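You operate a simulated robot arm through the tools that you are given. There is no shell and no other tool.

The job below is to be done with a simulated robot arm. You get a single attempt, and the scene is never put back.

## Task
Put things in order on the top of the sorting bench. At the end: the grey tin (marked "Seals") stands where the yellow wax block stood; the yellow wax block from the top of the sorting bench stands where the silver steel cup stood; the white delivery sign from the top of the sorting bench is on the grey green-handled tray (marked "W"); the silver steel cup stands where the white delivery sign stood; whatever was shut is shut again. Leave all else as you found it, and nothing knocked over.

The check looks at the end state, three seconds after you hand in, the way a careful person would. Anything else that was tipped, shoved, dropped, spilled or broken makes it a failure. A push-on lid holds only when it is set on centred and level and pressed home; a screw cap is set on level and turned clockwise until tight.

## Robot
A 6-joint arm with a two-finger parallel gripper, fixed in place. Base frame: the origin is at the foot of the arm, x ahead of it, y to its left, z up; the work surface is at about z = 83.4. Readings come in cm, rad, newtons and seconds.
With the tool pointing down near the work surface it reaches from about 24 to 64 cm from the base axis. Its first joint turns from -1.152 to 1.152 rad. Payload 2.7 kg.
Tool frame: the origin (TCP) lies between the finger pads and is the grasp point; the fingertips stand 2.3 cm ahead of it; z points along the fingers, y is the line along which they close. The gripper opens to 9.4 cm. The fingers are 3.8 cm wide and 1 cm thick; the gripper's body (5.4 by 9.6 cm) begins 3.9 cm behind the TCP.
Orientation is that of the tool frame in the base frame, as [roll, pitch, yaw] about the fixed x, y, z axes, in that order (R = Rz(yaw) Ry(pitch) Rx(roll)). With the fingers straight down and closing along the base's y, the tool's x points along the base's -x, its y along +y and its z along -z.

## Interface
- The arm moves only by the tool send_rows. Its argument "commands" is text: rows parted by semicolons, each of 7 numbers parted by spaces: the shift along the base's x, y, z in units of 50 mm (1.0 is 50 mm), then the turn, a rotation vector about the base's x, y, z in units of 4 degrees (1.0 is 4 degrees), then the gripper command, from -1 (shut) to 1 (fully open), values between in proportion. In form: x y z wx wy wz jaw; .... A call has 1 to 20 rows; each row shifts and turns the commanded pose from where the row before left it. A call with a number of a shift or a turn outside -1 to 1 is refused whole. Rows are played at 5 a second. More than 5 cm and 0.15 rad between two rows, or a gripper value outside its range, and nothing of the call is played. Where a pose cannot be reached the arm comes as near as it can. A force on the tool above 40 N (or 10 N above the force at the start of the call, whichever is more), or a blocked arm, ends the call early, and 0.2 s more pass. The fingers move at their own pace (about 4.5 cm/s each) and stop on an object; they squeeze with about 26 N. The grip force told is the motor's: it shows also when the fingers shut on nothing. Time passes only in rows, and 0.2 s behind the last, so rows that do not move let the fingers close. The reply holds the time, the measured pose of the TCP, the force on the tool along the base axes, the opening and the grip force, in the units named above and with some noise, with the torque about the TCP (base axes, N m) and any sound that the robot's microphone picked up, and new pictures: "views" is both (left out), scene, wrist or none.
- Cameras (640 x 400 px; columns grow to the right, rows downward): "scene" is fixed at [9.48, -45.86, 139.25]; the picture's right is [0.48, -0.88, 0.00], its down [-0.60, -0.33, -0.73] and it looks along [0.64, 0.35, -0.68] (base axes); focal length 310 px, centre (320, 200). "wrist" rides on the gripper at [8.7, 1.6, -7.4] in the tool frame; the picture's right is [-0.18, 0.98, 0.00], its down [-0.58, -0.11, -0.81] and it looks along [-0.79, -0.15, 0.59] (tool axes); focal length 243 px, centre (320, 200). There is no depth. A picture from a camera that has moved, and an enlarged one, comes with that camera's place and axes in the base frame and with its lens.
- close_up(camera, box): a new picture of the part [left, top, right, bottom] of that camera's present view, enlarged. It takes no simulated time.
- hand_in(): hands the job in; it is judged then, once.

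Nothing tells you positions but the pictures and the camera data. Unless the task says otherwise, let go and move clear before handing in.

The tools are called after ">>>" as a command line: name --argument value ..., lists and objects as JSON in quotes. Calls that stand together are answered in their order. send_rows: Moves the arm, as the interface text tells. Its arguments: {"type":"object","properties":{"commands":{"type":"string"},"views":{"type":"string","enum":["both","scene","wrist","none"]}},"required":["commands"]} The other tools are called the same way: close_up (camera, box) takes an enlarged picture of a part of a camera's view; hand_in () hands the job in.

At the start:

```text
time: 0.0
position: [36.49, -6.85, 111.05]
ee_rot: [-3.141, 0.0, 3.14]
contact_force: [-0.7, -0.4, 0.7]
torque: [0.01, -0.03, -0.01]
grip_width: 9.37
grasp_force: 0.1
```

scene: 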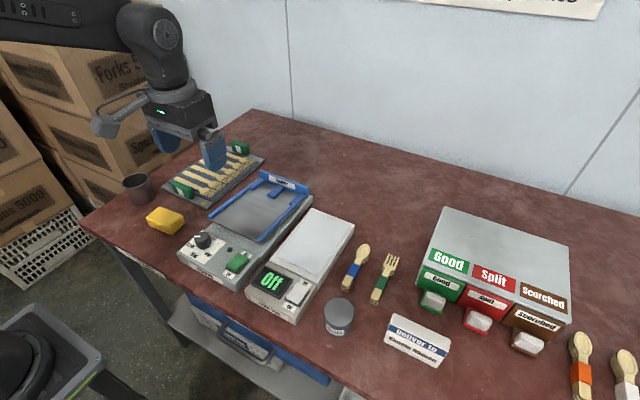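
wrist: 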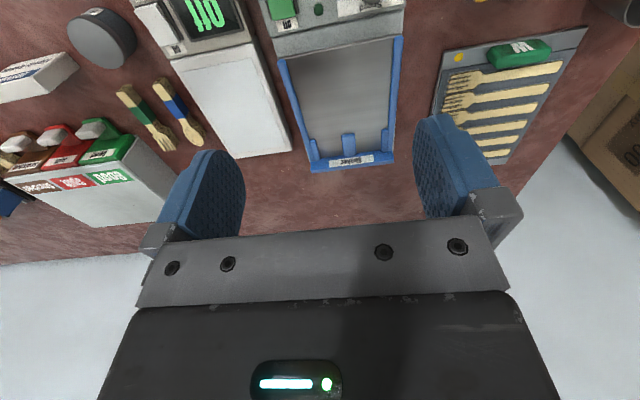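

I see a bench with a steel cup, a yellow block, a tray with a green handle marked W, a dryer/scale, a grey tin, a white sign and drawers. I'll take close-ups first to find positions before moving.

>>> close_up --camera "scene" --box '[80, 120, 280, 245]'

>>> close_up --camera "scene" --box '[300, 260, 500, 385]'

>>> close_up --camera "wrist" --box '[0, 0, 240, 150]'

>>> close_up --camera "wrist" --box '[400, 0, 640, 150]'

```text
3.20 times, centred on (180, 182) of scene
camera zoom: at [9.48, -45.86, 139.25], right [0.48, -0.88, 0.0], down [-0.6, -0.33, -0.73], along [0.64, 0.35, -0.68], focal length 992 px, centre (768, 256)
```

zoom: 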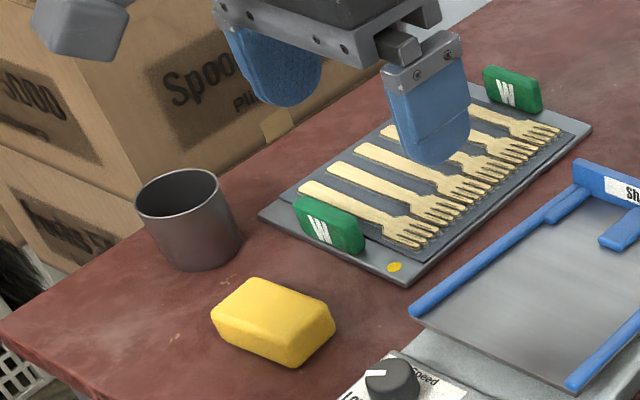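

```text
3.20 times, centred on (400, 322) of scene
camera zoom: at [9.48, -45.86, 139.25], right [0.48, -0.88, 0.0], down [-0.6, -0.33, -0.73], along [0.64, 0.35, -0.68], focal length 992 px, centre (64, -192)
```

zoom: 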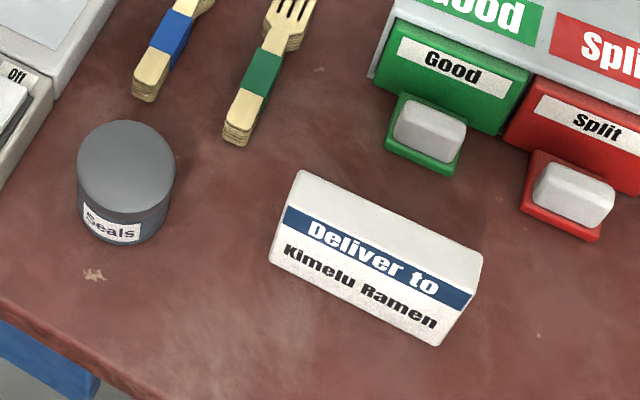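

```text
2.67 times, centred on (120, 75) of wrist
camera zoom: at [27.95, -5.22, 118.45], right [0.18, 0.98, 0.0], down [0.58, -0.11, 0.81], along [0.79, -0.15, -0.59], focal length 647 px, centre (853, 533)
```

zoom: 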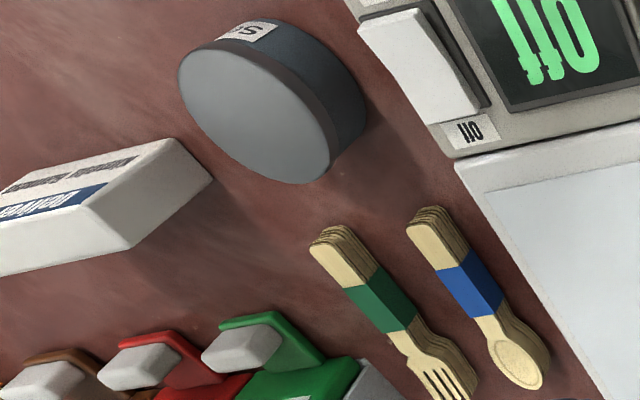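

```text
2.67 times, centred on (520, 75) of wrist
camera zoom: at [27.95, -5.22, 118.45], right [0.18, 0.98, 0.0], down [0.58, -0.11, 0.81], along [0.79, -0.15, -0.59], focal length 647 px, centre (-213, 533)
```

zoom: 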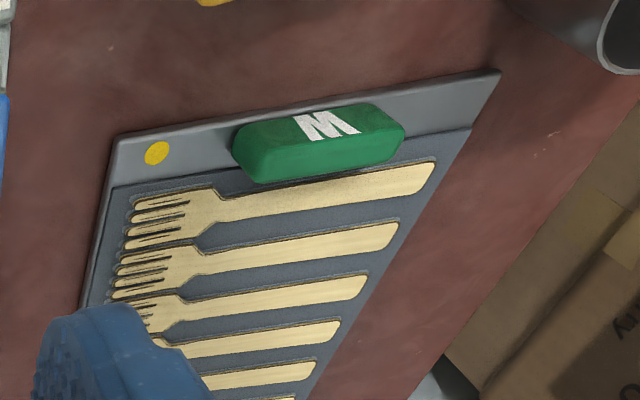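

The order that needs no temporary spot is sign → tray, cup → sign's place, wax → cup's place, tin → wax's place. First I move the wrist camera high over the right side to look at the sign and tin accurately.

>>> send_rows --commands "-0.16 -0.95 -0.29 0 0 0 1; -0.16 -0.95 -0.29 0 0 0 1; -0.16 -0.95 -0.29 0 0 0 1; -0.16 -0.95 -0.29 0 0 0 1; -0.16 -0.95 -0.29 0 0 0 1; -0.16 -0.95 -0.29 0 0 0 1; -0.16 -0.95 -0.29 0 0 0 1; 0 0 0 0 0 0 1; 0 0 0 0 0 0 1" --views "both"

```text
refused: row 1 steps farther than a row can; nothing moved
```

The row was slightly too long; I'll shorten each step and do the same move.

>>> send_rows --commands "-0.14 -0.82 -0.25 0 0 0 1; -0.14 -0.82 -0.25 0 0 0 1; -0.14 -0.82 -0.25 0 0 0 1; -0.14 -0.82 -0.25 0 0 0 1; -0.14 -0.82 -0.25 0 0 0 1; -0.14 -0.82 -0.25 0 0 0 1; -0.14 -0.82 -0.25 0 0 0 1; -0.14 -0.82 -0.25 0 0 0 1; 0 0 0 0 0 0 1; 0 0 0 0 0 0 1" --views "both"

```text
time: 2.2
position: [30.97, -39.58, 101.06]
ee_rot: [3.141, 0.0, -3.14]
contact_force: [-0.6, 0.2, -0.2]
torque: [0.01, 0.0, 0.03]
grip_width: 9.39
grasp_force: 0.1
camera wrist: at [22.27, -37.94, 108.54], right [0.18, 0.98, 0.0], down [0.58, -0.11, 0.81], along [0.79, -0.15, -0.59], focal length 243 px, centre (320, 200)
```

scene: 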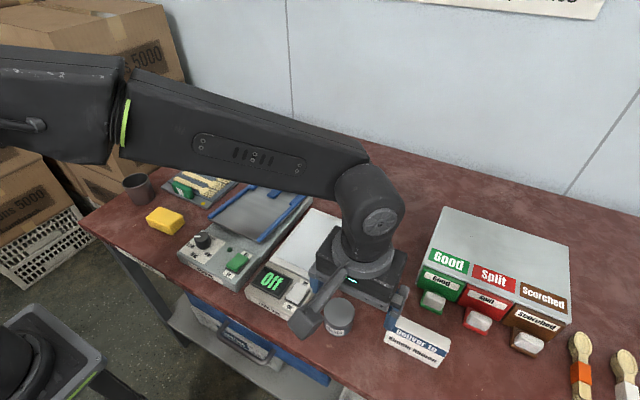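
wrist: 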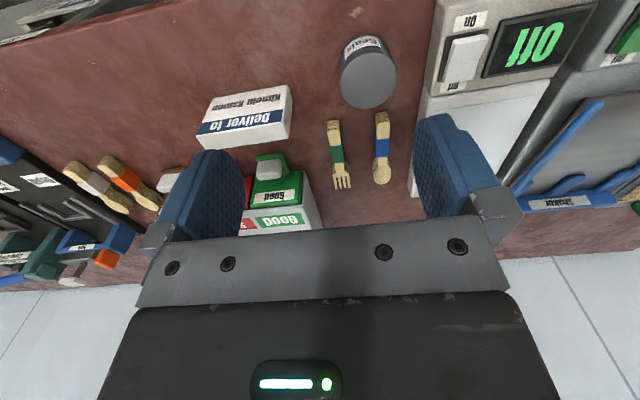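

>>> close_up --camera "wrist" --box '[180, 70, 308, 150]'

>>> close_up --camera "wrist" --box '[310, 20, 438, 100]'

>>> close_up --camera "scene" --box '[360, 290, 480, 385]'

>>> close_up --camera "scene" --box '[100, 155, 200, 240]'

```text
5.00 times, centred on (244, 110) of wrist
camera zoom: at [22.27, -37.94, 108.54], right [0.18, 0.98, 0.0], down [0.58, -0.11, 0.81], along [0.79, -0.15, -0.59], focal length 1213 px, centre (700, 650)
```

zoom: 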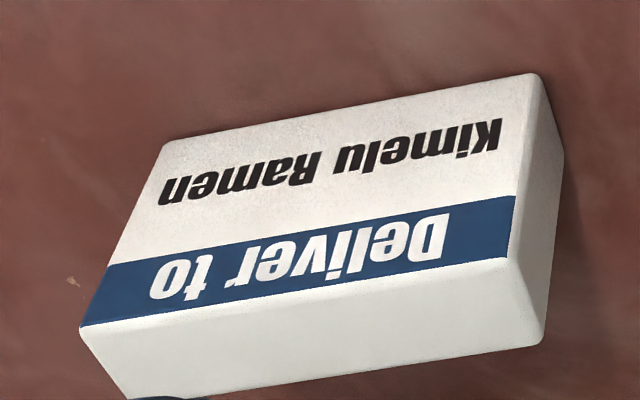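

```text
5.00 times, centred on (374, 60) of wrist
camera zoom: at [22.27, -37.94, 108.54], right [0.18, 0.98, 0.0], down [0.58, -0.11, 0.81], along [0.79, -0.15, -0.59], focal length 1213 px, centre (50, 900)
```

zoom: 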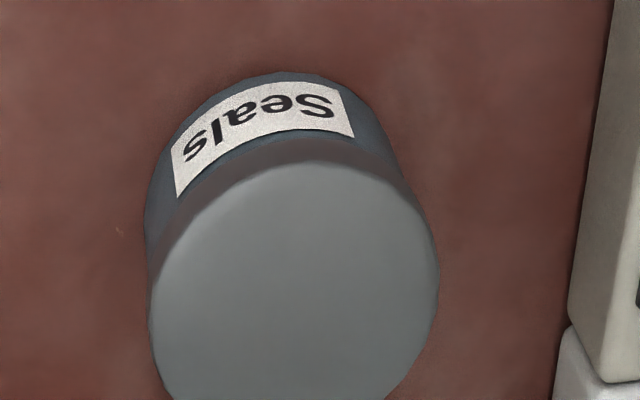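

```text
4.21 times, centred on (420, 338) of scene
camera zoom: at [9.48, -45.86, 139.25], right [0.48, -0.88, 0.0], down [-0.6, -0.33, -0.73], along [0.64, 0.35, -0.68], focal length 1305 px, centre (-101, -379)
```

zoom: 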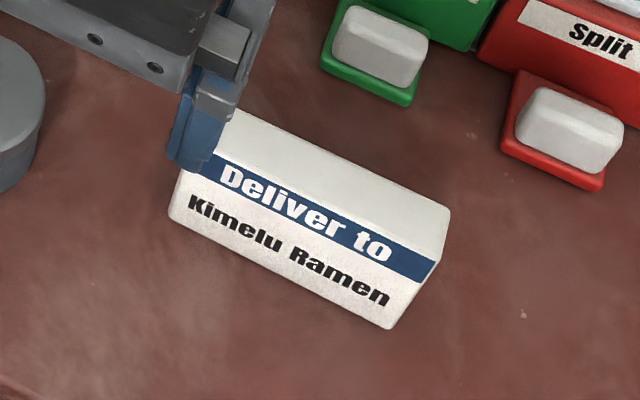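

```text
4.71 times, centred on (150, 198) of scene
camera zoom: at [9.48, -45.86, 139.25], right [0.48, -0.88, 0.0], down [-0.6, -0.33, -0.73], along [0.64, 0.35, -0.68], focal length 1458 px, centre (1120, 212)
```

zoom: 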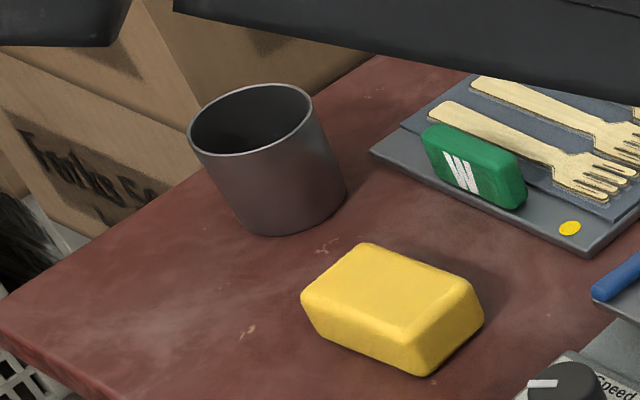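

The sign is a thin upright plate about 2 cm thick, 8.7 cm long and 6.5 cm tall near (36, -48), and the tin is near (33, -36). Next I look at the cup, wax and tray from the left side in the same way.

>>> send_rows --commands "0 0.9 0 0 0 0 1; 0 0.9 0 0 0 0 1; 0 0.9 0 0 0 0 1; 0 0.9 0 0 0 0 1; 0 0.9 0 0 0 0 1; 0 0.9 0 0 0 0 1; 0 0.9 0 0 0 0 1; 0 0.9 0 0 0 0 1; 0 0.9 0 0 0 0 1; 0 0.9 0 0 0 0 1; 0 0.9 0 0 0 0 1; 0 0 0 0 0 0 1; 0 0 0 0 0 0 1" --views "both"

```text
time: 5.0
position: [31.09, 9.88, 101.09]
ee_rot: [-3.141, 0.002, 3.141]
contact_force: [1.0, -1.5, 0.0]
torque: [0.02, -0.01, 0.01]
grip_width: 9.39
grasp_force: 0.0
camera wrist: at [22.42, 11.54, 108.45], right [0.18, 0.98, 0.0], down [0.58, -0.11, 0.81], along [0.79, -0.15, -0.59], focal length 243 px, centre (320, 200)
```

scene: 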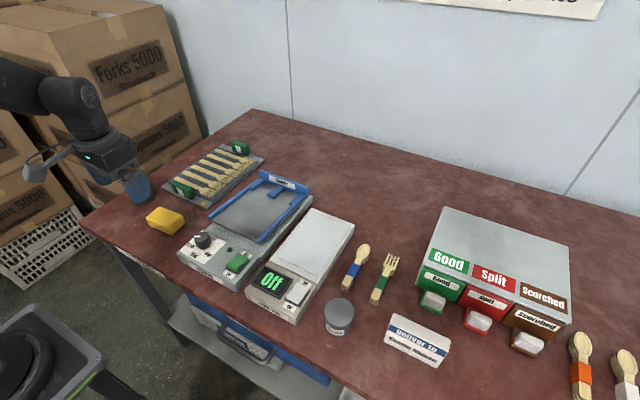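
wrist: 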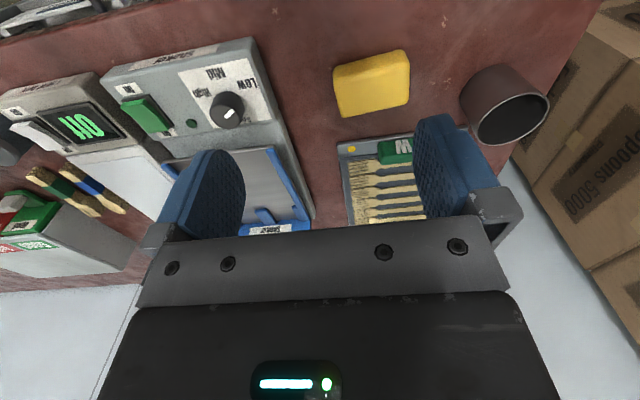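

>>> close_up --camera "wrist" --box '[310, 20, 438, 100]'

>>> close_up --camera "wrist" --box '[440, 60, 568, 140]'

>>> close_up --camera "wrist" --box '[320, 130, 448, 210]'

>>> close_up --camera "scene" --box '[150, 130, 278, 210]'

```text
5.00 times, centred on (374, 60) of wrist
camera zoom: at [22.42, 11.54, 108.45], right [0.18, 0.98, 0.0], down [0.58, -0.11, 0.81], along [0.79, -0.15, -0.59], focal length 1213 px, centre (50, 900)
```

zoom: 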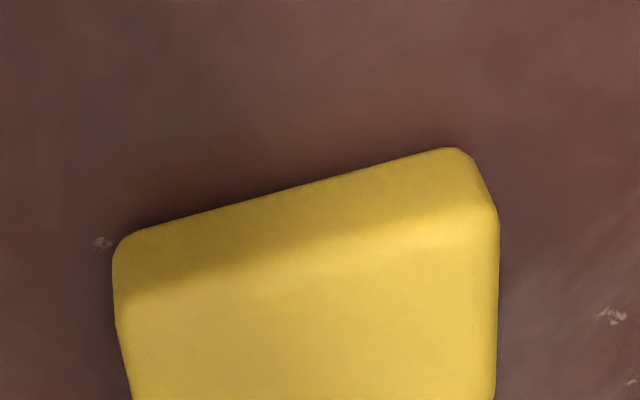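

```text
5.00 times, centred on (504, 100) of wrist
camera zoom: at [22.42, 11.54, 108.45], right [0.18, 0.98, 0.0], down [0.58, -0.11, 0.81], along [0.79, -0.15, -0.59], focal length 1213 px, centre (-600, 700)
```

zoom: 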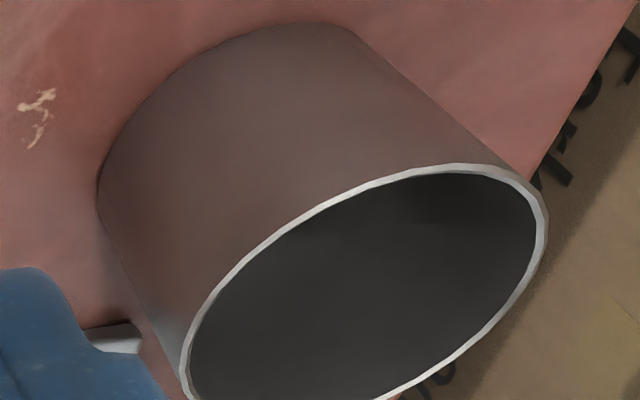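

```text
5.00 times, centred on (384, 170) of wrist
camera zoom: at [22.42, 11.54, 108.45], right [0.18, 0.98, 0.0], down [0.58, -0.11, 0.81], along [0.79, -0.15, -0.59], focal length 1213 px, centre (0, 350)
```

zoom: 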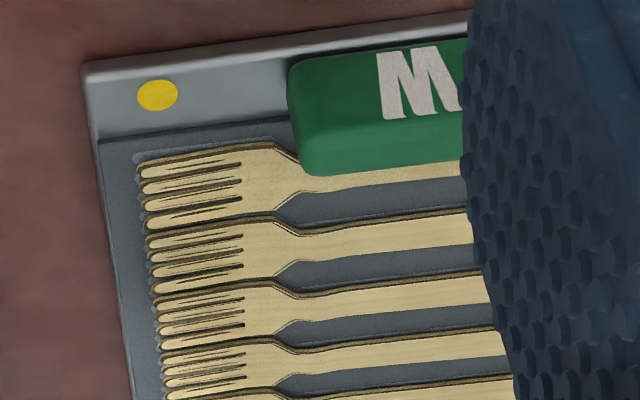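

```text
5.00 times, centred on (214, 170) of scene
camera zoom: at [9.48, -45.85, 139.25], right [0.48, -0.88, 0.0], down [-0.6, -0.33, -0.73], along [0.64, 0.35, -0.68], focal length 1550 px, centre (850, 350)
```

zoom: 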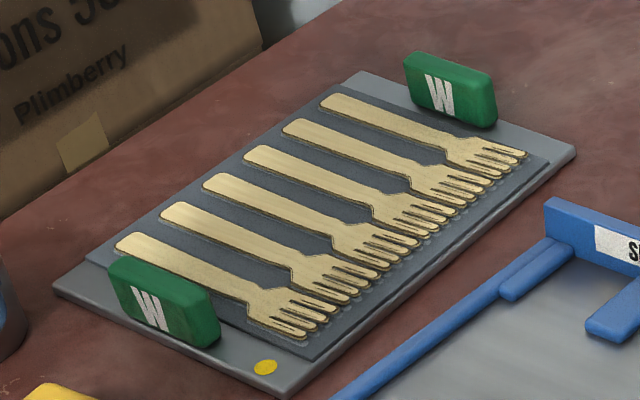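

The wrist and scene estimates of y disagree by a few cm on the left side, so I'll check the gripper's appearance in the scene view against its known pose.

>>> close_up --camera "scene" --box '[70, 130, 198, 210]'

>>> close_up --camera "wrist" --box '[310, 20, 630, 220]'

```text
5.00 times, centred on (134, 170) of scene
camera zoom: at [9.48, -45.85, 139.25], right [0.48, -0.88, 0.0], down [-0.6, -0.33, -0.73], along [0.64, 0.35, -0.68], focal length 1550 px, centre (1250, 350)
```

zoom: 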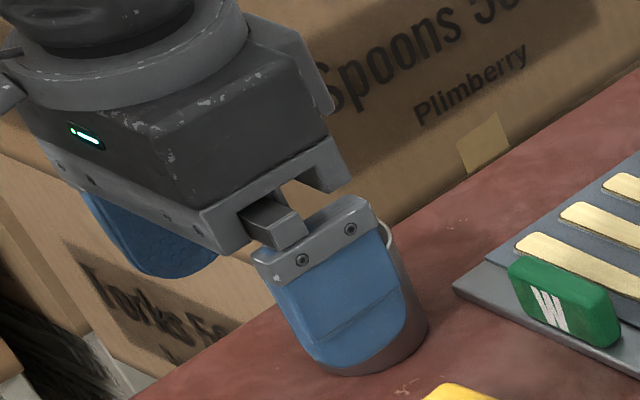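

```text
2.00 times, centred on (470, 120) of wrist
camera zoom: at [22.42, 11.54, 108.45], right [0.18, 0.98, 0.0], down [0.58, -0.11, 0.81], along [0.79, -0.15, -0.59], focal length 485 px, centre (20, 360)
```

zoom: 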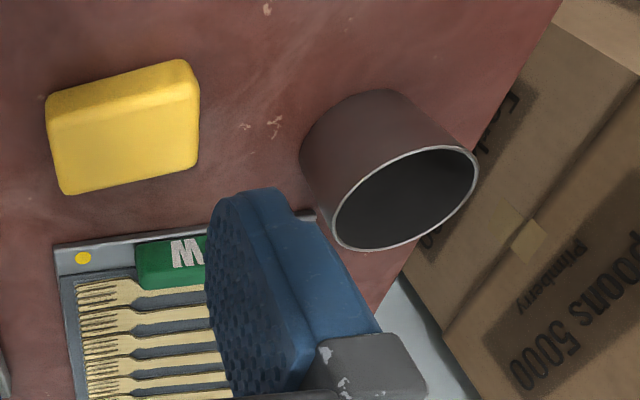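

Triangulating both cameras suggests the table may be lower than quoted (about z≈80). I'll lower the wrist camera 6 cm over a clear area to check by parallax.

>>> send_rows --commands "0 0 -0.4 0 0 0 1; 0 0 -0.4 0 0 0 1; 0 0 -0.4 0 0 0 1; 0 0 0 0 0 0 1; 0 0 0 0 0 0 1" --views "both"

```text
time: 6.2
position: [30.99, 9.78, 94.95]
ee_rot: [-3.14, 0.0, -3.141]
contact_force: [-0.4, 0.1, -0.3]
torque: [0.01, 0.01, 0.01]
grip_width: 9.39
grasp_force: 0.1
camera wrist: at [22.34, 11.47, 102.43], right [0.18, 0.98, 0.0], down [0.58, -0.11, 0.81], along [0.79, -0.15, -0.59], focal length 243 px, centre (320, 200)
```

scene: 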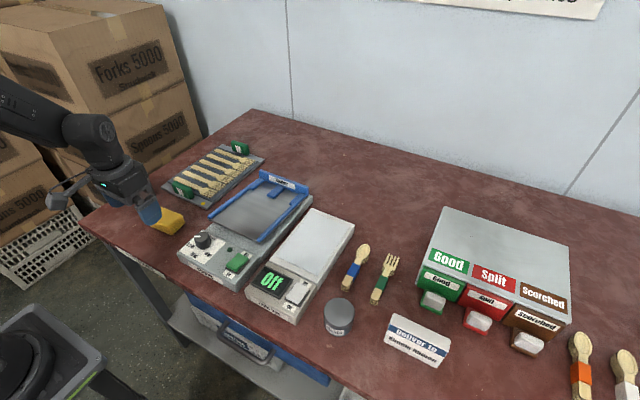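
wrist: 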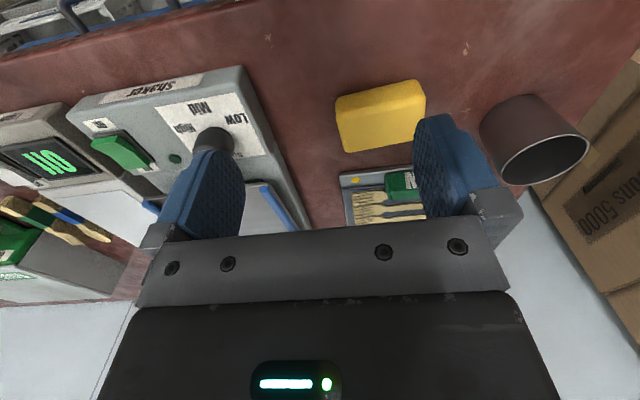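

>>> close_up --camera "wrist" --box '[320, 70, 448, 150]'

>>> close_up --camera "wrist" --box '[440, 30, 640, 190]'

>>> close_up --camera "scene" --box '[70, 150, 198, 240]'

```text
5.00 times, centred on (384, 110) of wrist
camera zoom: at [22.34, 11.47, 102.43], right [0.18, 0.98, 0.0], down [0.58, -0.11, 0.81], along [0.79, -0.15, -0.59], focal length 1213 px, centre (0, 650)
```

zoom: 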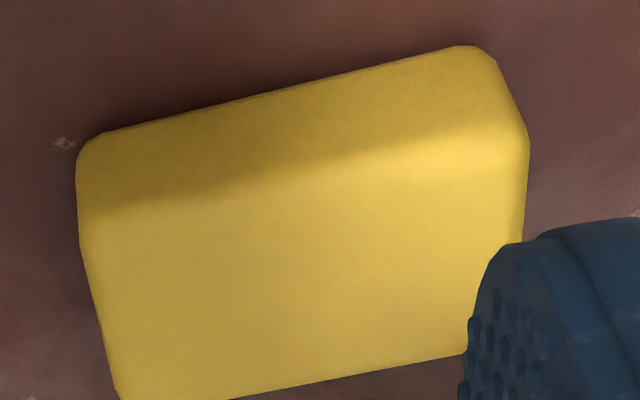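

```text
2.50 times, centred on (540, 110) of wrist
camera zoom: at [22.34, 11.47, 102.43], right [0.18, 0.98, 0.0], down [0.58, -0.11, 0.81], along [0.79, -0.15, -0.59], focal length 606 px, centre (-230, 425)
```

zoom: 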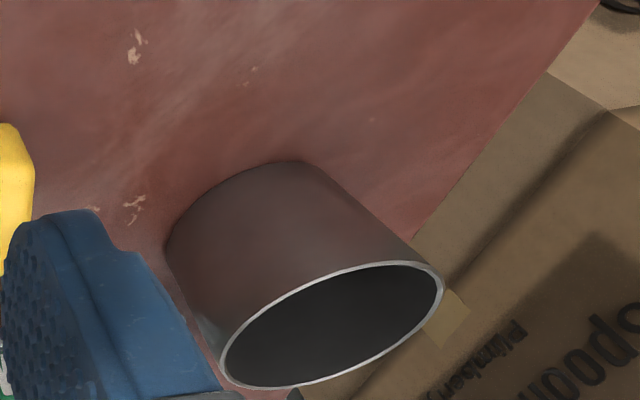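

```text
4.44 times, centred on (134, 195) of scene
camera zoom: at [9.48, -45.86, 139.25], right [0.48, -0.88, 0.0], down [-0.6, -0.33, -0.73], along [0.64, 0.35, -0.68], focal length 1377 px, centre (1147, 222)
```

zoom: 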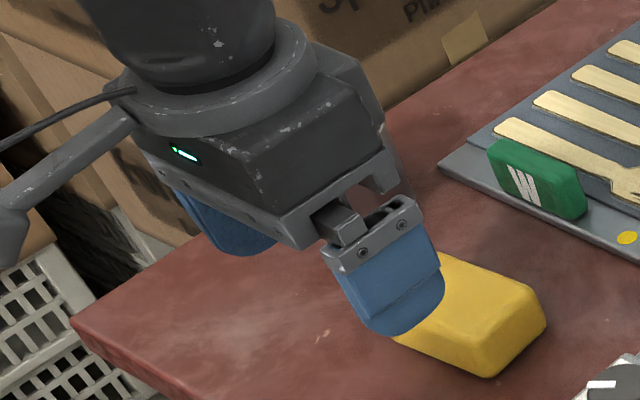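

Parallax on table paint chips gives roughly z≈80, not 83.4. I'll shift to a clear bit of bench in front of the wax and descend carefully to verify the surface height by view and light contact.

>>> send_rows --commands "0.05 0.7 0 0 0 0 1; 0 0.7 0 0 0 0 1; 0 0 -0.4 0 0 0 1; 0 0 -0.4 0 0 0 1; 0 0 -0.4 0 0 0 1; 0 0 -0.2 0 0 0 1; 0 0 0 0 0 0 1; 0 0 0 0 0 0 1" --views "both"

```text
time: 8.0
position: [31.14, 16.86, 88.14]
ee_rot: [3.14, 0.001, 3.14]
contact_force: [-0.4, 0.7, 0.5]
torque: [-0.03, -0.03, 0.02]
grip_width: 9.39
grasp_force: 0.1
camera wrist: at [22.57, 18.47, 95.43], right [0.18, 0.98, 0.0], down [0.58, -0.11, 0.81], along [0.79, -0.15, -0.59], focal length 243 px, centre (320, 200)
```

scene: 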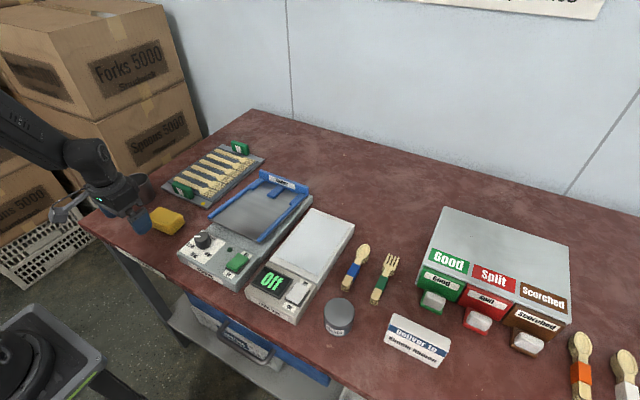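
wrist: 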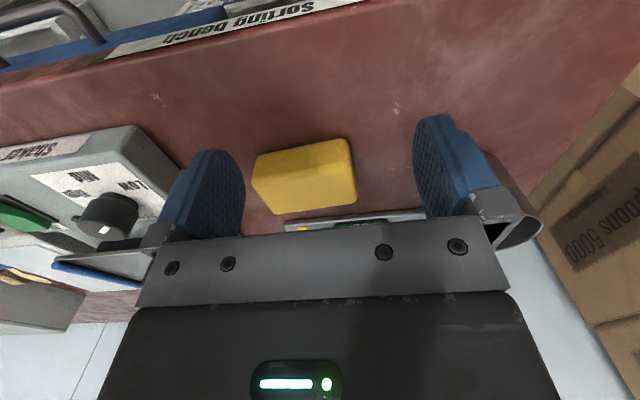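

>>> close_up --camera "scene" --box '[70, 160, 198, 240]'

>>> close_up --camera "wrist" --box '[180, 90, 500, 290]'

```text
5.00 times, centred on (134, 200) of scene
camera zoom: at [9.48, -45.86, 139.25], right [0.48, -0.88, 0.0], down [-0.6, -0.33, -0.73], along [0.64, 0.35, -0.68], focal length 1550 px, centre (1250, 200)
```

zoom: 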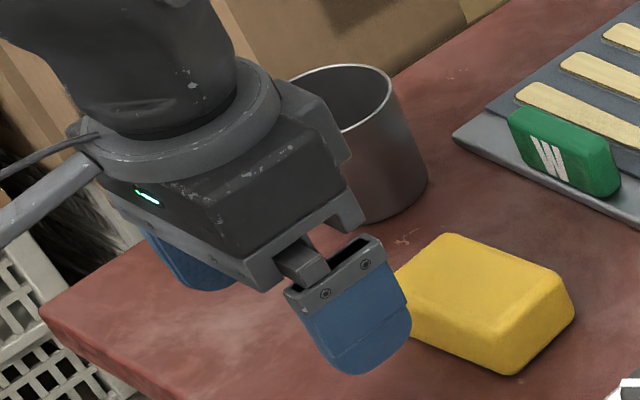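

```text
2.00 times, centred on (340, 190) of wrist
camera zoom: at [22.57, 18.47, 95.43], right [0.18, 0.98, 0.0], down [0.58, -0.11, 0.81], along [0.79, -0.15, -0.59], focal length 485 px, centre (280, 220)
```

zoom: 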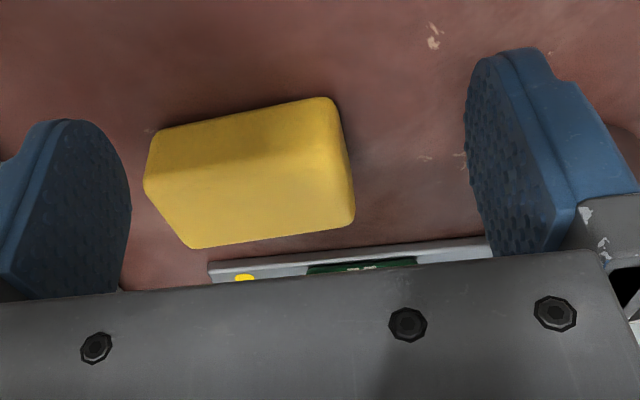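

Fingertips are clearly still above the bench. I'll step down slowly to feel for the surface.

>>> send_rows --commands "0 0 -0.2 0 0 0 1; 0 0 -0.2 0 0 0 1; 0 0 -0.1 0 0 0 1; 0 0 -0.06 0 0 0 1; 0 0 0 0 0 0 1" --views "wrist"

```text
time: 9.2
position: [31.16, 16.79, 85.25]
ee_rot: [-3.141, -0.002, -3.141]
contact_force: [-0.4, 0.1, -0.1]
torque: [-0.01, 0.0, -0.02]
grip_width: 9.42
grasp_force: 0.1
camera wrist: at [22.59, 18.46, 92.64], right [0.18, 0.98, 0.0], down [0.58, -0.11, 0.81], along [0.79, -0.15, -0.59], focal length 243 px, centre (320, 200)
```

wrist: 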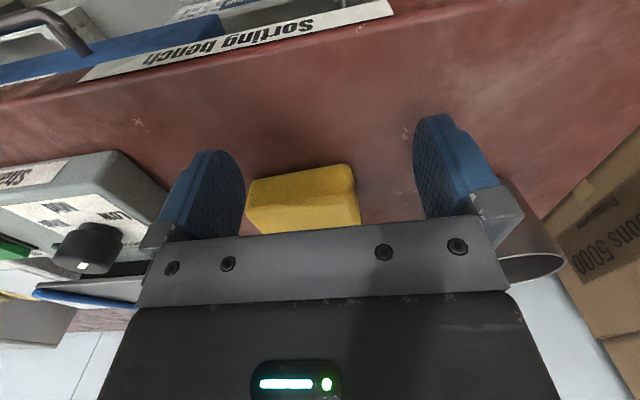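

No contact at fingertip height 82.95, so the surface is lower than quoted. I continue in 2–3 mm steps.

>>> send_rows --commands "0 0 -0.06 0 0 0 1; 0 0 -0.06 0 0 0 1; 0 0 -0.05 0 0 0 1; 0 0 -0.05 0 0 0 1; 0 0 -0.05 0 0 0 1; 0 0 -0.05 0 0 0 1; 0 0 0 0 0 0 1" --views "wrist"

```text
time: 10.8
position: [31.21, 16.86, 83.62]
ee_rot: [-3.141, -0.001, -3.141]
contact_force: [0.9, -0.2, -0.4]
torque: [-0.03, -0.02, 0.01]
grip_width: 9.43
grasp_force: 0.1
camera wrist: at [22.61, 18.48, 91.05], right [0.18, 0.98, 0.0], down [0.58, -0.11, 0.81], along [0.79, -0.15, -0.59], focal length 243 px, centre (320, 200)
```

wrist: 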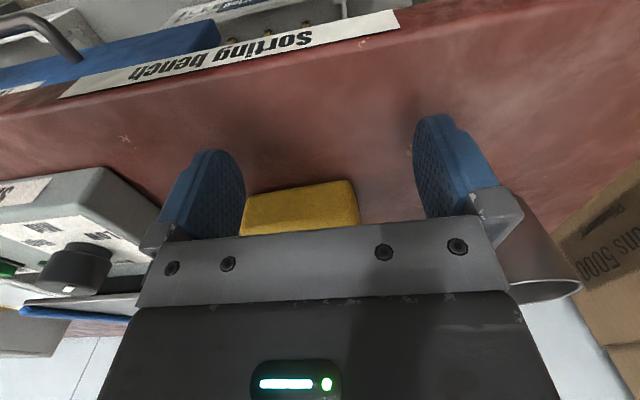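

Still free at fingertip 81.3; continuing with tiny steps.

>>> send_rows --commands "0 0 -0.05 0 0 0 1; 0 0 -0.05 0 0 0 1; 0 0 -0.04 0 0 0 1; 0 0 -0.04 0 0 0 1; 0 0 -0.04 0 0 0 1; 0 0 -0.04 0 0 0 1; 0 0 -0.04 0 0 0 1; 0 0 -0.04 0 0 0 1; 0 0 0 0 0 0 1" --views "both"

```text
time: 12.5
position: [31.21, 16.85, 82.32]
ee_rot: [3.14, 0.001, -3.14]
contact_force: [-3.9, -0.2, 7.4]
torque: [0.33, 0.18, 0.19]
grip_width: 9.34
grasp_force: 0.0
stopped in row 8: the force on the tool passed its limit at 49 N (the readings are from after the stop); the commanded pose is now the measured one
camera wrist: at [22.59, 18.48, 89.72], right [0.18, 0.98, 0.0], down [0.58, -0.11, 0.81], along [0.79, -0.15, -0.59], focal length 243 px, centre (320, 200)
```

scene: 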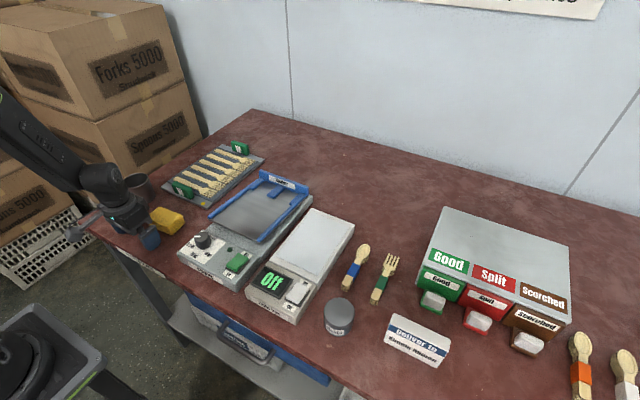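
wrist: 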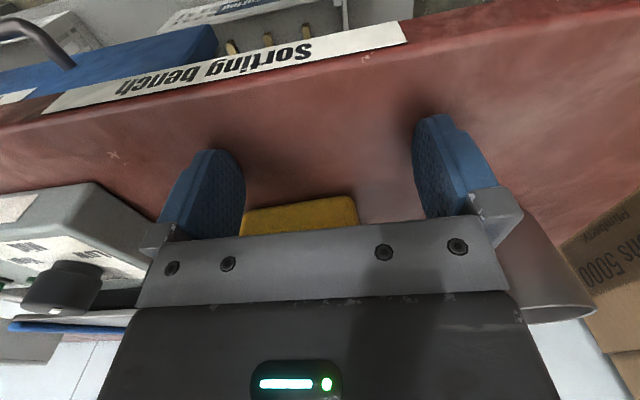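

Contact at TCP z≈82.3 means the bench top is at z≈80.0, which makes all the camera estimates agree: sign centre ≈(37.9, -49.6), about 2.3×9.6×7.1 cm. Now I lift clear and travel to above the sign while turning the gripper −90° so it closes along x.

>>> send_rows --commands "0 0 0.5 0 0 0 1; 0 0 0.95 0 0 0 1; 0 0 0.95 0 0 0 1; 0 0 0.95 0 0 0 1; 0 0 0.6 0 0 0 1; 0.058 -0.578 0 0 0 -1 1; 0.058 -0.578 0 0 0 -1 1; 0.058 -0.578 0 0 0 -1 1; 0.058 -0.578 0 0 0 -1 1; 0.058 -0.578 0 0 0 -1 1; 0.058 -0.578 0 0 0 -1 1; 0.058 -0.578 0 0 0 -1 1; 0.058 -0.578 0 0 0 -1 1; 0.058 -0.578 0 0 0 -1 1; 0.058 -0.578 0 0 0 -1 1; 0.058 -0.578 0 0 0 -1 1" --views "none"

>>> send_rows --commands "0.058 -0.578 0 0 0 -1 1; 0.058 -0.578 0 0 0 -1 1; 0.058 -0.578 0 0 0 -1 1; 0.058 -0.578 0 0 0 -1 1; 0.058 -0.578 0 0 0 -1 1; 0.058 -0.578 0 0 0 -1 1; 0.058 -0.578 0 0 0 -1 1; 0.058 -0.578 0 0 0 -1 1; 0.058 -0.578 0 0 0 -1 1; 0.058 -0.578 0 0 0 -1 1; 0.058 -0.578 0 0 0 -1 1; 0.058 -0.578 0 0 0 -0.5 1; 0 0 0 0 0 0 1; 0 0 0 0 0 0 1" --views "both"

```text
time: 15.9
position: [34.32, -15.15, 102.01]
ee_rot: [3.141, 0.0, 2.374]
contact_force: [0.0, -1.0, 0.2]
torque: [0.02, -0.03, 0.0]
grip_width: 9.38
grasp_force: 0.1
```

```text
time: 18.9
position: [38.0, -49.58, 101.97]
ee_rot: [-3.141, -0.001, 1.571]
contact_force: [0.4, -0.1, 0.3]
torque: [-0.01, -0.01, -0.03]
grip_width: 9.41
grasp_force: 0.0
camera wrist: at [39.57, -40.91, 109.44], right [0.98, -0.18, 0.0], down [-0.11, -0.58, 0.81], along [-0.15, -0.79, -0.59], focal length 243 px, centre (320, 200)
```

scene: 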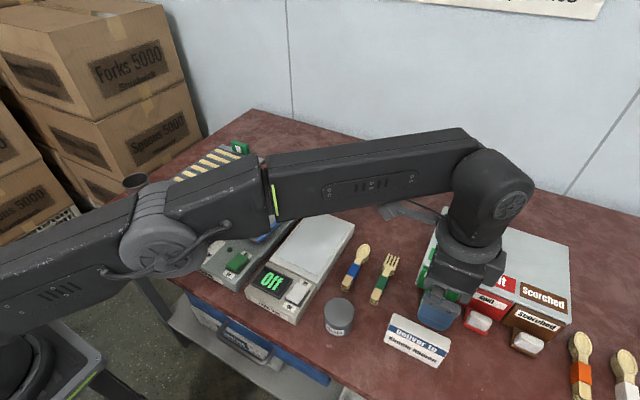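
wrist: 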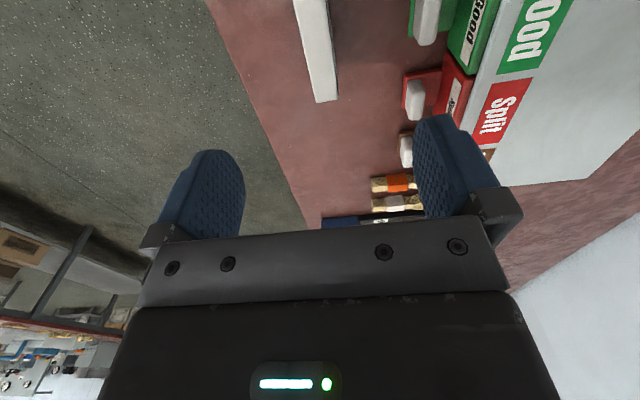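

>>> close_up --camera "wrist" --box '[240, 0, 400, 115]'

>>> close_up --camera "scene" --box '[360, 180, 520, 370]'

```text
3.48 times, centred on (320, 58) of wrist
camera zoom: at [39.57, -40.91, 109.44], right [0.98, -0.18, 0.0], down [-0.11, -0.58, 0.81], along [-0.15, -0.79, -0.59], focal length 844 px, centre (320, 696)
```

zoom: 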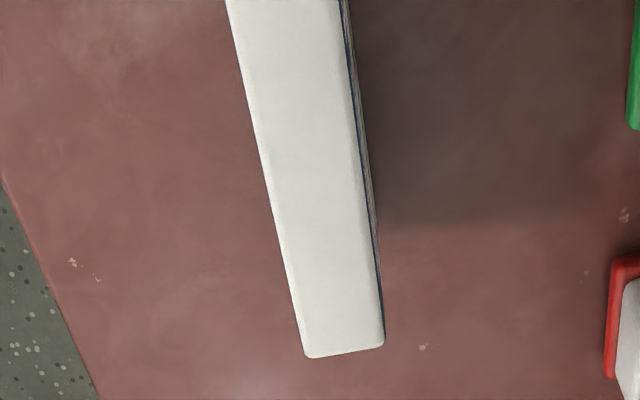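

```text
2.11 times, centred on (440, 275) of scene
camera zoom: at [9.48, -45.86, 139.25], right [0.48, -0.88, 0.0], down [-0.6, -0.33, -0.73], along [0.64, 0.35, -0.68], focal length 652 px, centre (67, 42)
```

zoom: 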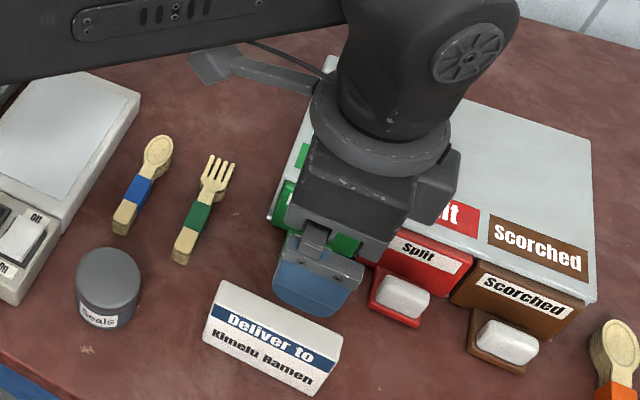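

The sign's top outline from above gives centre (37.75, -49.6), aligned with the y axis. I narrow the jaw, centre on it and descend to just above it to verify alignment.

>>> send_rows --commands "-0.045 -0.01 0 0 0 0 0.4; 0 0 -0.6 0 0 0 0.4; 0 0 -0.7 0 0 0 0.4; 0 0 -0.7 0 0 0 0.4; 0 0 -0.3 0 0 0 0.4; 0 0 0 0 0 0 0.4; 0 0 0 0 0 0 0.4" --views "both"

```text
time: 20.5
position: [37.73, -49.63, 90.45]
ee_rot: [3.14, -0.001, 1.57]
contact_force: [0.9, 0.6, 0.1]
torque: [0.02, -0.02, -0.01]
grip_width: 6.61
grasp_force: 0.1
camera wrist: at [39.37, -41.01, 97.9], right [0.98, -0.18, 0.0], down [-0.11, -0.58, 0.81], along [-0.15, -0.79, -0.59], focal length 243 px, centre (320, 200)
```

scene: 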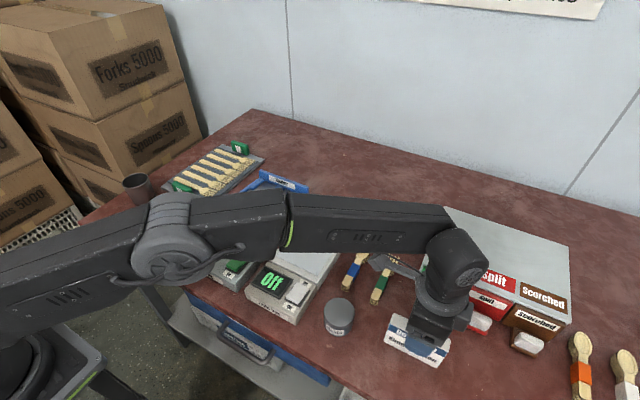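
wrist: 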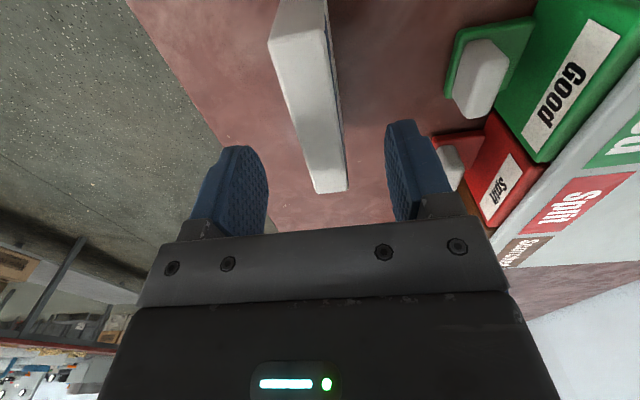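

The sign is centred between the fingers. I descend around it and close gently.

>>> send_rows --commands "0 0 -0.3 0 0 0 0.4; 0 0 -0.3 0 0 0 0.4; 0 0 -0.3 0 0 0 0.4; 0 0 -0.29 0 0 0 0.4; 0 0 0 0 0 0 0.4; 0 0 0 0 0 0 -1; 0 0 0 0 0 0 -1; 0 0 0 0 0 0 -1; 0 0 0 0 0 0 -1; 0 0 0 0 0 0 -1" --views "both"

```text
time: 22.7
position: [37.71, -49.75, 84.54]
ee_rot: [-3.142, -0.001, 1.572]
contact_force: [-0.4, 0.0, 0.6]
torque: [0.01, -0.02, -0.03]
grip_width: 2.33
grasp_force: 25.8
camera wrist: at [39.32, -41.01, 92.0], right [0.98, -0.18, 0.0], down [-0.11, -0.58, 0.81], along [-0.15, -0.79, -0.59], focal length 243 px, centre (320, 200)
```

scene: 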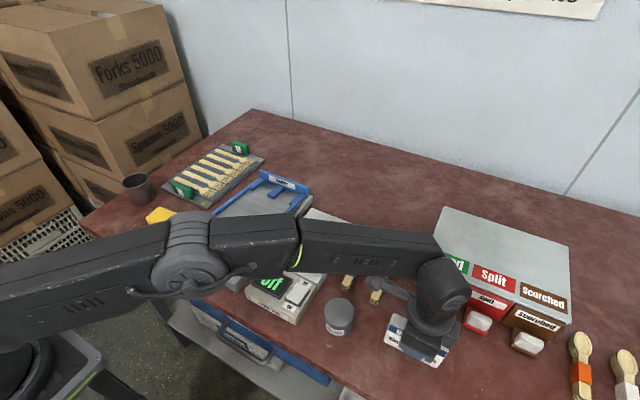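
wrist: 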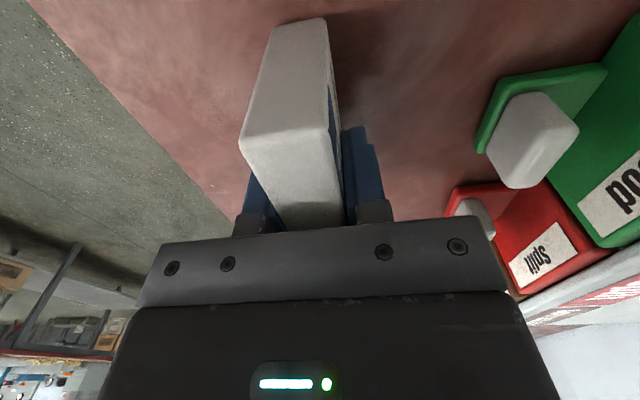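

The sign is firmly held (2.33 cm thick). I lift it straight up, then carry it toward the tray while turning back +90°, so its long side will run along x across several forks.

>>> send_rows --commands "0 0 0.1 0 0 0 -1; 0 0 0.2 0 0 0 -1; 0 0 0.4 0 0 0 -1; 0 0 0.7 0 0 0 -1; 0 0 0.8 0 0 0 -1; 0 0 0.8 0 0 0 -1; 0 0 0.7 0 0 0 -1; 0 0 0.3 0 0 0 -1; 0 0 0 0 0 0 -1; 0.05 0.25 0 0 0 0.5 -1; 0.107 0.518 0 0 0 1 -1; 0.107 0.518 0 0 0 1 -1; 0.107 0.518 0 0 0 1 -1; 0.107 0.518 0 0 0 1 -1; 0.107 0.518 0 0 0 1 -1; 0.107 0.518 0 0 0 1 -1; 0.107 0.518 0 0 0 1 -1; 0.107 0.518 0 0 0 1 -1; 0.107 0.518 0 0 0 1 -1; 0.107 0.518 0 0 0 1 -1" --views "scene"

>>> send_rows --commands "0.107 0.518 0 0 0 1 -1; 0.107 0.518 0 0 0 1 -1; 0.107 0.518 0 0 0 1 -1; 0.107 0.518 0 0 0 1 -1; 0.107 0.518 0 0 0 1 -1; 0.107 0.518 0 0 0 1 -1; 0.107 0.518 0 0 0 1 -1; 0.107 0.518 0 0 0 1 -1; 0.107 0.518 0 0 0 1 -1; 0.107 0.518 0 0 0 1 -1; 0.107 0.518 0 0 0 1 -1; 0.107 0.518 0 0 0 1 -1; 0 0 0 0 0 0 -1; 0 0 0 0 0 0 -1" --views "both"

```text
time: 26.9
position: [43.11, -22.51, 104.56]
ee_rot: [-3.141, -0.001, 2.306]
contact_force: [0.3, -0.3, -0.9]
torque: [0.02, 0.01, 0.02]
grip_width: 2.36
grasp_force: 26.2
```

scene: 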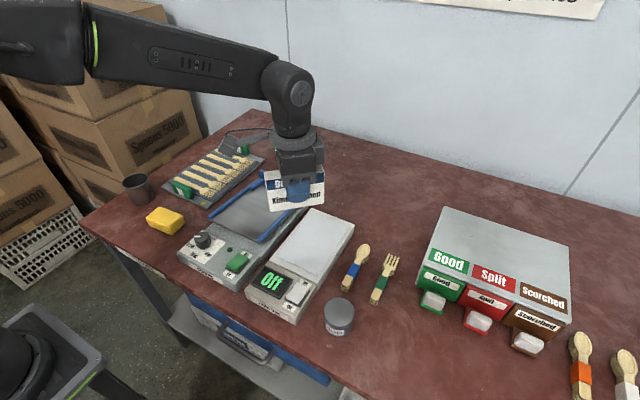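

```text
time: 29.9
position: [49.71, 8.67, 104.62]
ee_rot: [-3.14, -0.001, -3.141]
contact_force: [0.4, -0.3, -1.1]
torque: [-0.02, -0.02, -0.01]
grip_width: 2.37
grasp_force: 26.1
camera wrist: at [41.01, 10.21, 111.98], right [0.18, 0.98, 0.0], down [0.58, -0.11, 0.81], along [0.79, -0.15, -0.59], focal length 243 px, centre (320, 200)
```

scene: 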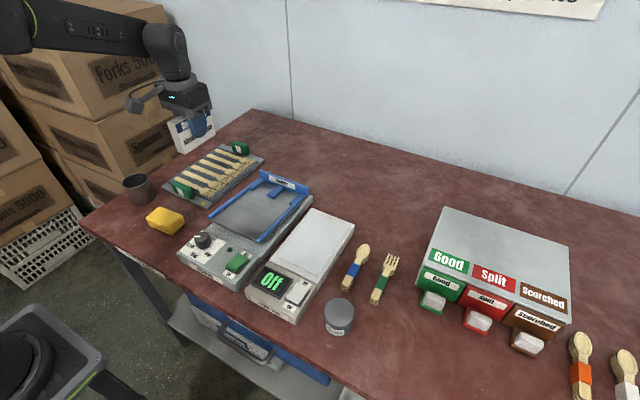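
wrist: 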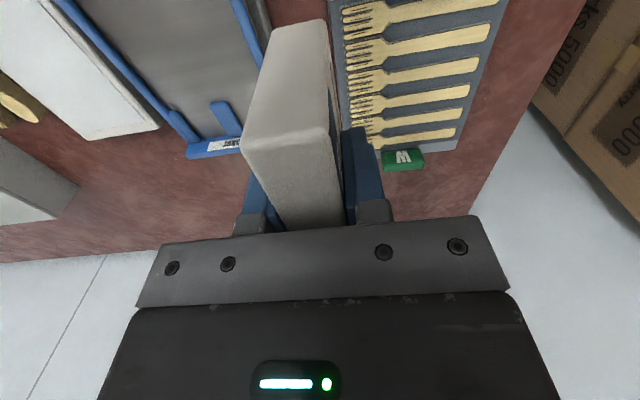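

The sign is steady and the tray is in view beyond it. I take close-ups of the tray to choose the set-down spot.

>>> close_up --camera "wrist" --box '[320, 0, 530, 180]'

>>> close_up --camera "scene" --box '[150, 130, 278, 210]'

```text
2.22 times, centred on (425, 90) of wrist
camera zoom: at [41.01, 10.21, 111.98], right [0.18, 0.98, 0.0], down [0.58, -0.11, 0.81], along [0.79, -0.15, -0.59], focal length 539 px, centre (87, 444)
```

zoom: 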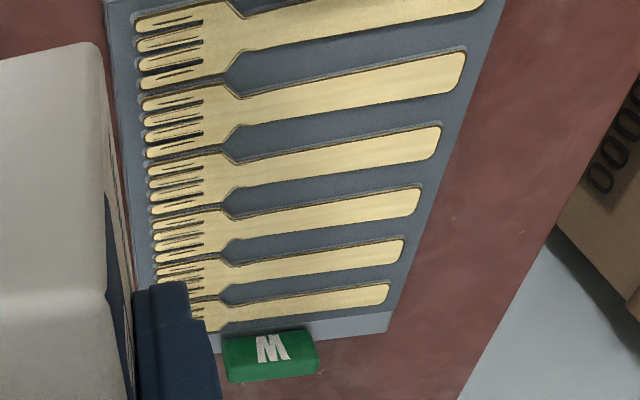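

```text
5.00 times, centred on (214, 170) of scene
camera zoom: at [9.48, -45.85, 139.25], right [0.48, -0.88, 0.0], down [-0.6, -0.33, -0.73], along [0.64, 0.35, -0.68], focal length 1550 px, centre (850, 350)
```

zoom: 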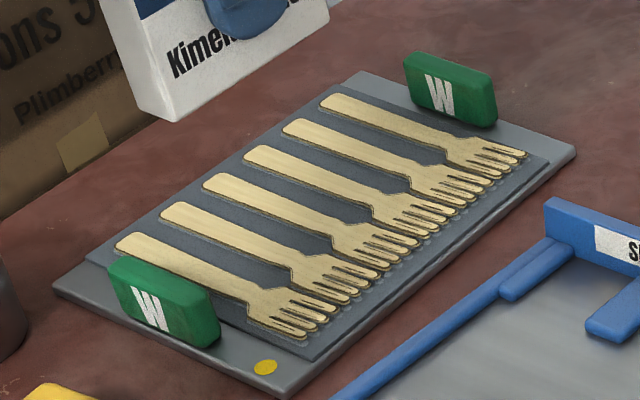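

Forks lie along y at x≈51–68 with 3.4 cm spacing, handles at y≈16.5–26.5. I'll stand the sign across three fork handles at about (58, 19.5), moving above it and descending to z≈90 first.

>>> send_rows --commands "0.415 0.54 0 0 0 0 -1; 0.415 0.54 0 0 0 0 -1; 0.415 0.54 0 0 0 0 -1; 0.415 0.54 0 0 0 0 -1; 0 0 0 0 0 0 -1; 0 0 -0.5 0 0 0 -1; 0 0 -0.6 0 0 0 -1; 0 0 -0.6 0 0 0 -1; 0 0 -0.6 0 0 0 -1; 0 0 -0.5 0 0 0 -1; 0 0 0 0 0 0 -1; 0 0 0 0 0 0 -1" --views "both"

```text
time: 32.5
position: [57.96, 19.32, 90.42]
ee_rot: [-3.141, 0.0, -3.141]
contact_force: [-1.7, -0.1, -0.8]
torque: [0.01, -0.02, -0.01]
grip_width: 2.37
grasp_force: 25.6
camera wrist: at [49.34, 21.0, 97.93], right [0.18, 0.98, 0.0], down [0.58, -0.11, 0.81], along [0.79, -0.15, -0.59], focal length 243 px, centre (320, 200)
```

scene: 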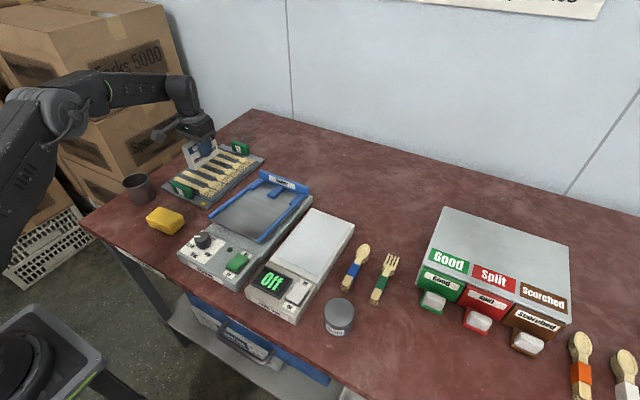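
wrist: 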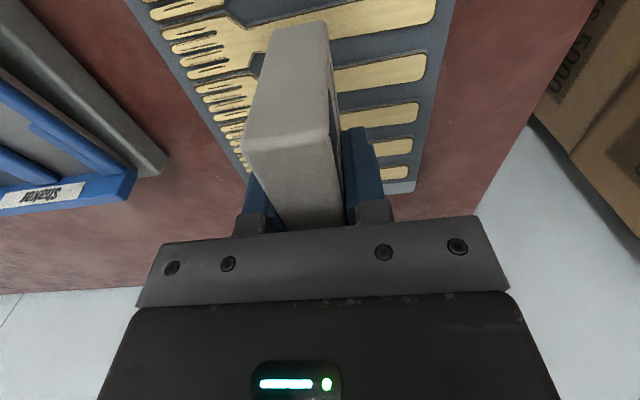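

>>> close_up --camera "scene" --box '[140, 110, 268, 210]'

>>> close_up --camera "wrist" --box '[200, 0, 456, 160]'

```text
4.00 times, centred on (204, 160) of scene
camera zoom: at [9.48, -45.85, 139.25], right [0.48, -0.88, 0.0], down [-0.6, -0.33, -0.73], along [0.64, 0.35, -0.68], focal length 1240 px, centre (784, 360)
```

zoom: 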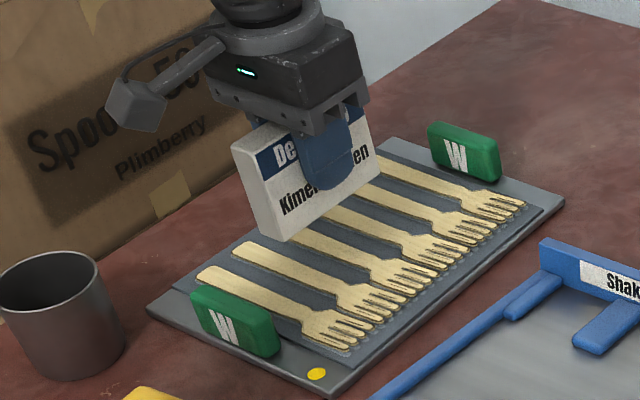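

```text
2.50 times, centred on (328, 80) of wrist
camera zoom: at [49.34, 21.0, 97.93], right [0.18, 0.98, 0.0], down [0.58, -0.11, 0.81], along [0.79, -0.15, -0.59], focal length 606 px, centre (300, 500)
```

zoom: 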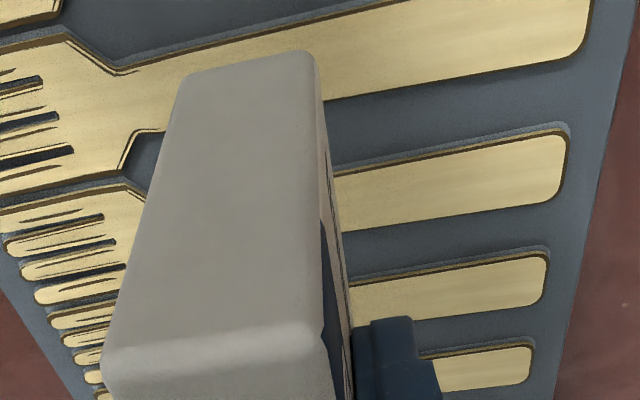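

Alignment over the tray looks good and clear of both handles. I descend to just above the forks, then in small steps to feel contact.

>>> send_rows --commands "0 0 -0.3 0 0 0 -1; 0 0 -0.2 0 0 0 -1; 0 0 -0.1 0 0 0 -1; 0 0 -0.06 0 0 0 -1; 0 0 0 0 0 0 -1" --views "wrist"

```text
time: 33.7
position: [57.89, 19.45, 87.28]
ee_rot: [3.14, 0.0, 3.141]
contact_force: [0.8, -0.5, -0.3]
torque: [0.04, 0.02, 0.01]
grip_width: 2.38
grasp_force: 26.0
camera wrist: at [49.3, 21.02, 94.63], right [0.18, 0.98, 0.0], down [0.58, -0.11, 0.81], along [0.79, -0.15, -0.59], focal length 243 px, centre (320, 200)
```

wrist: 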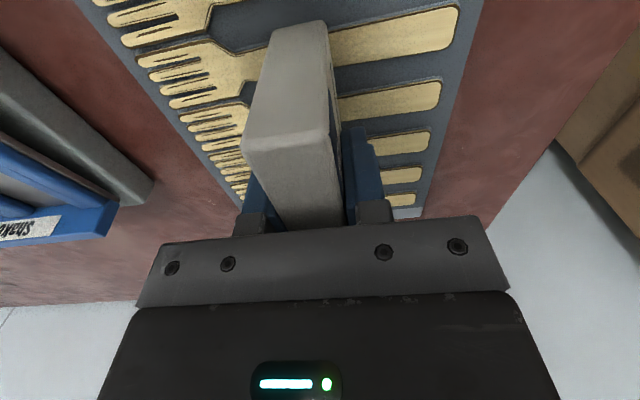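

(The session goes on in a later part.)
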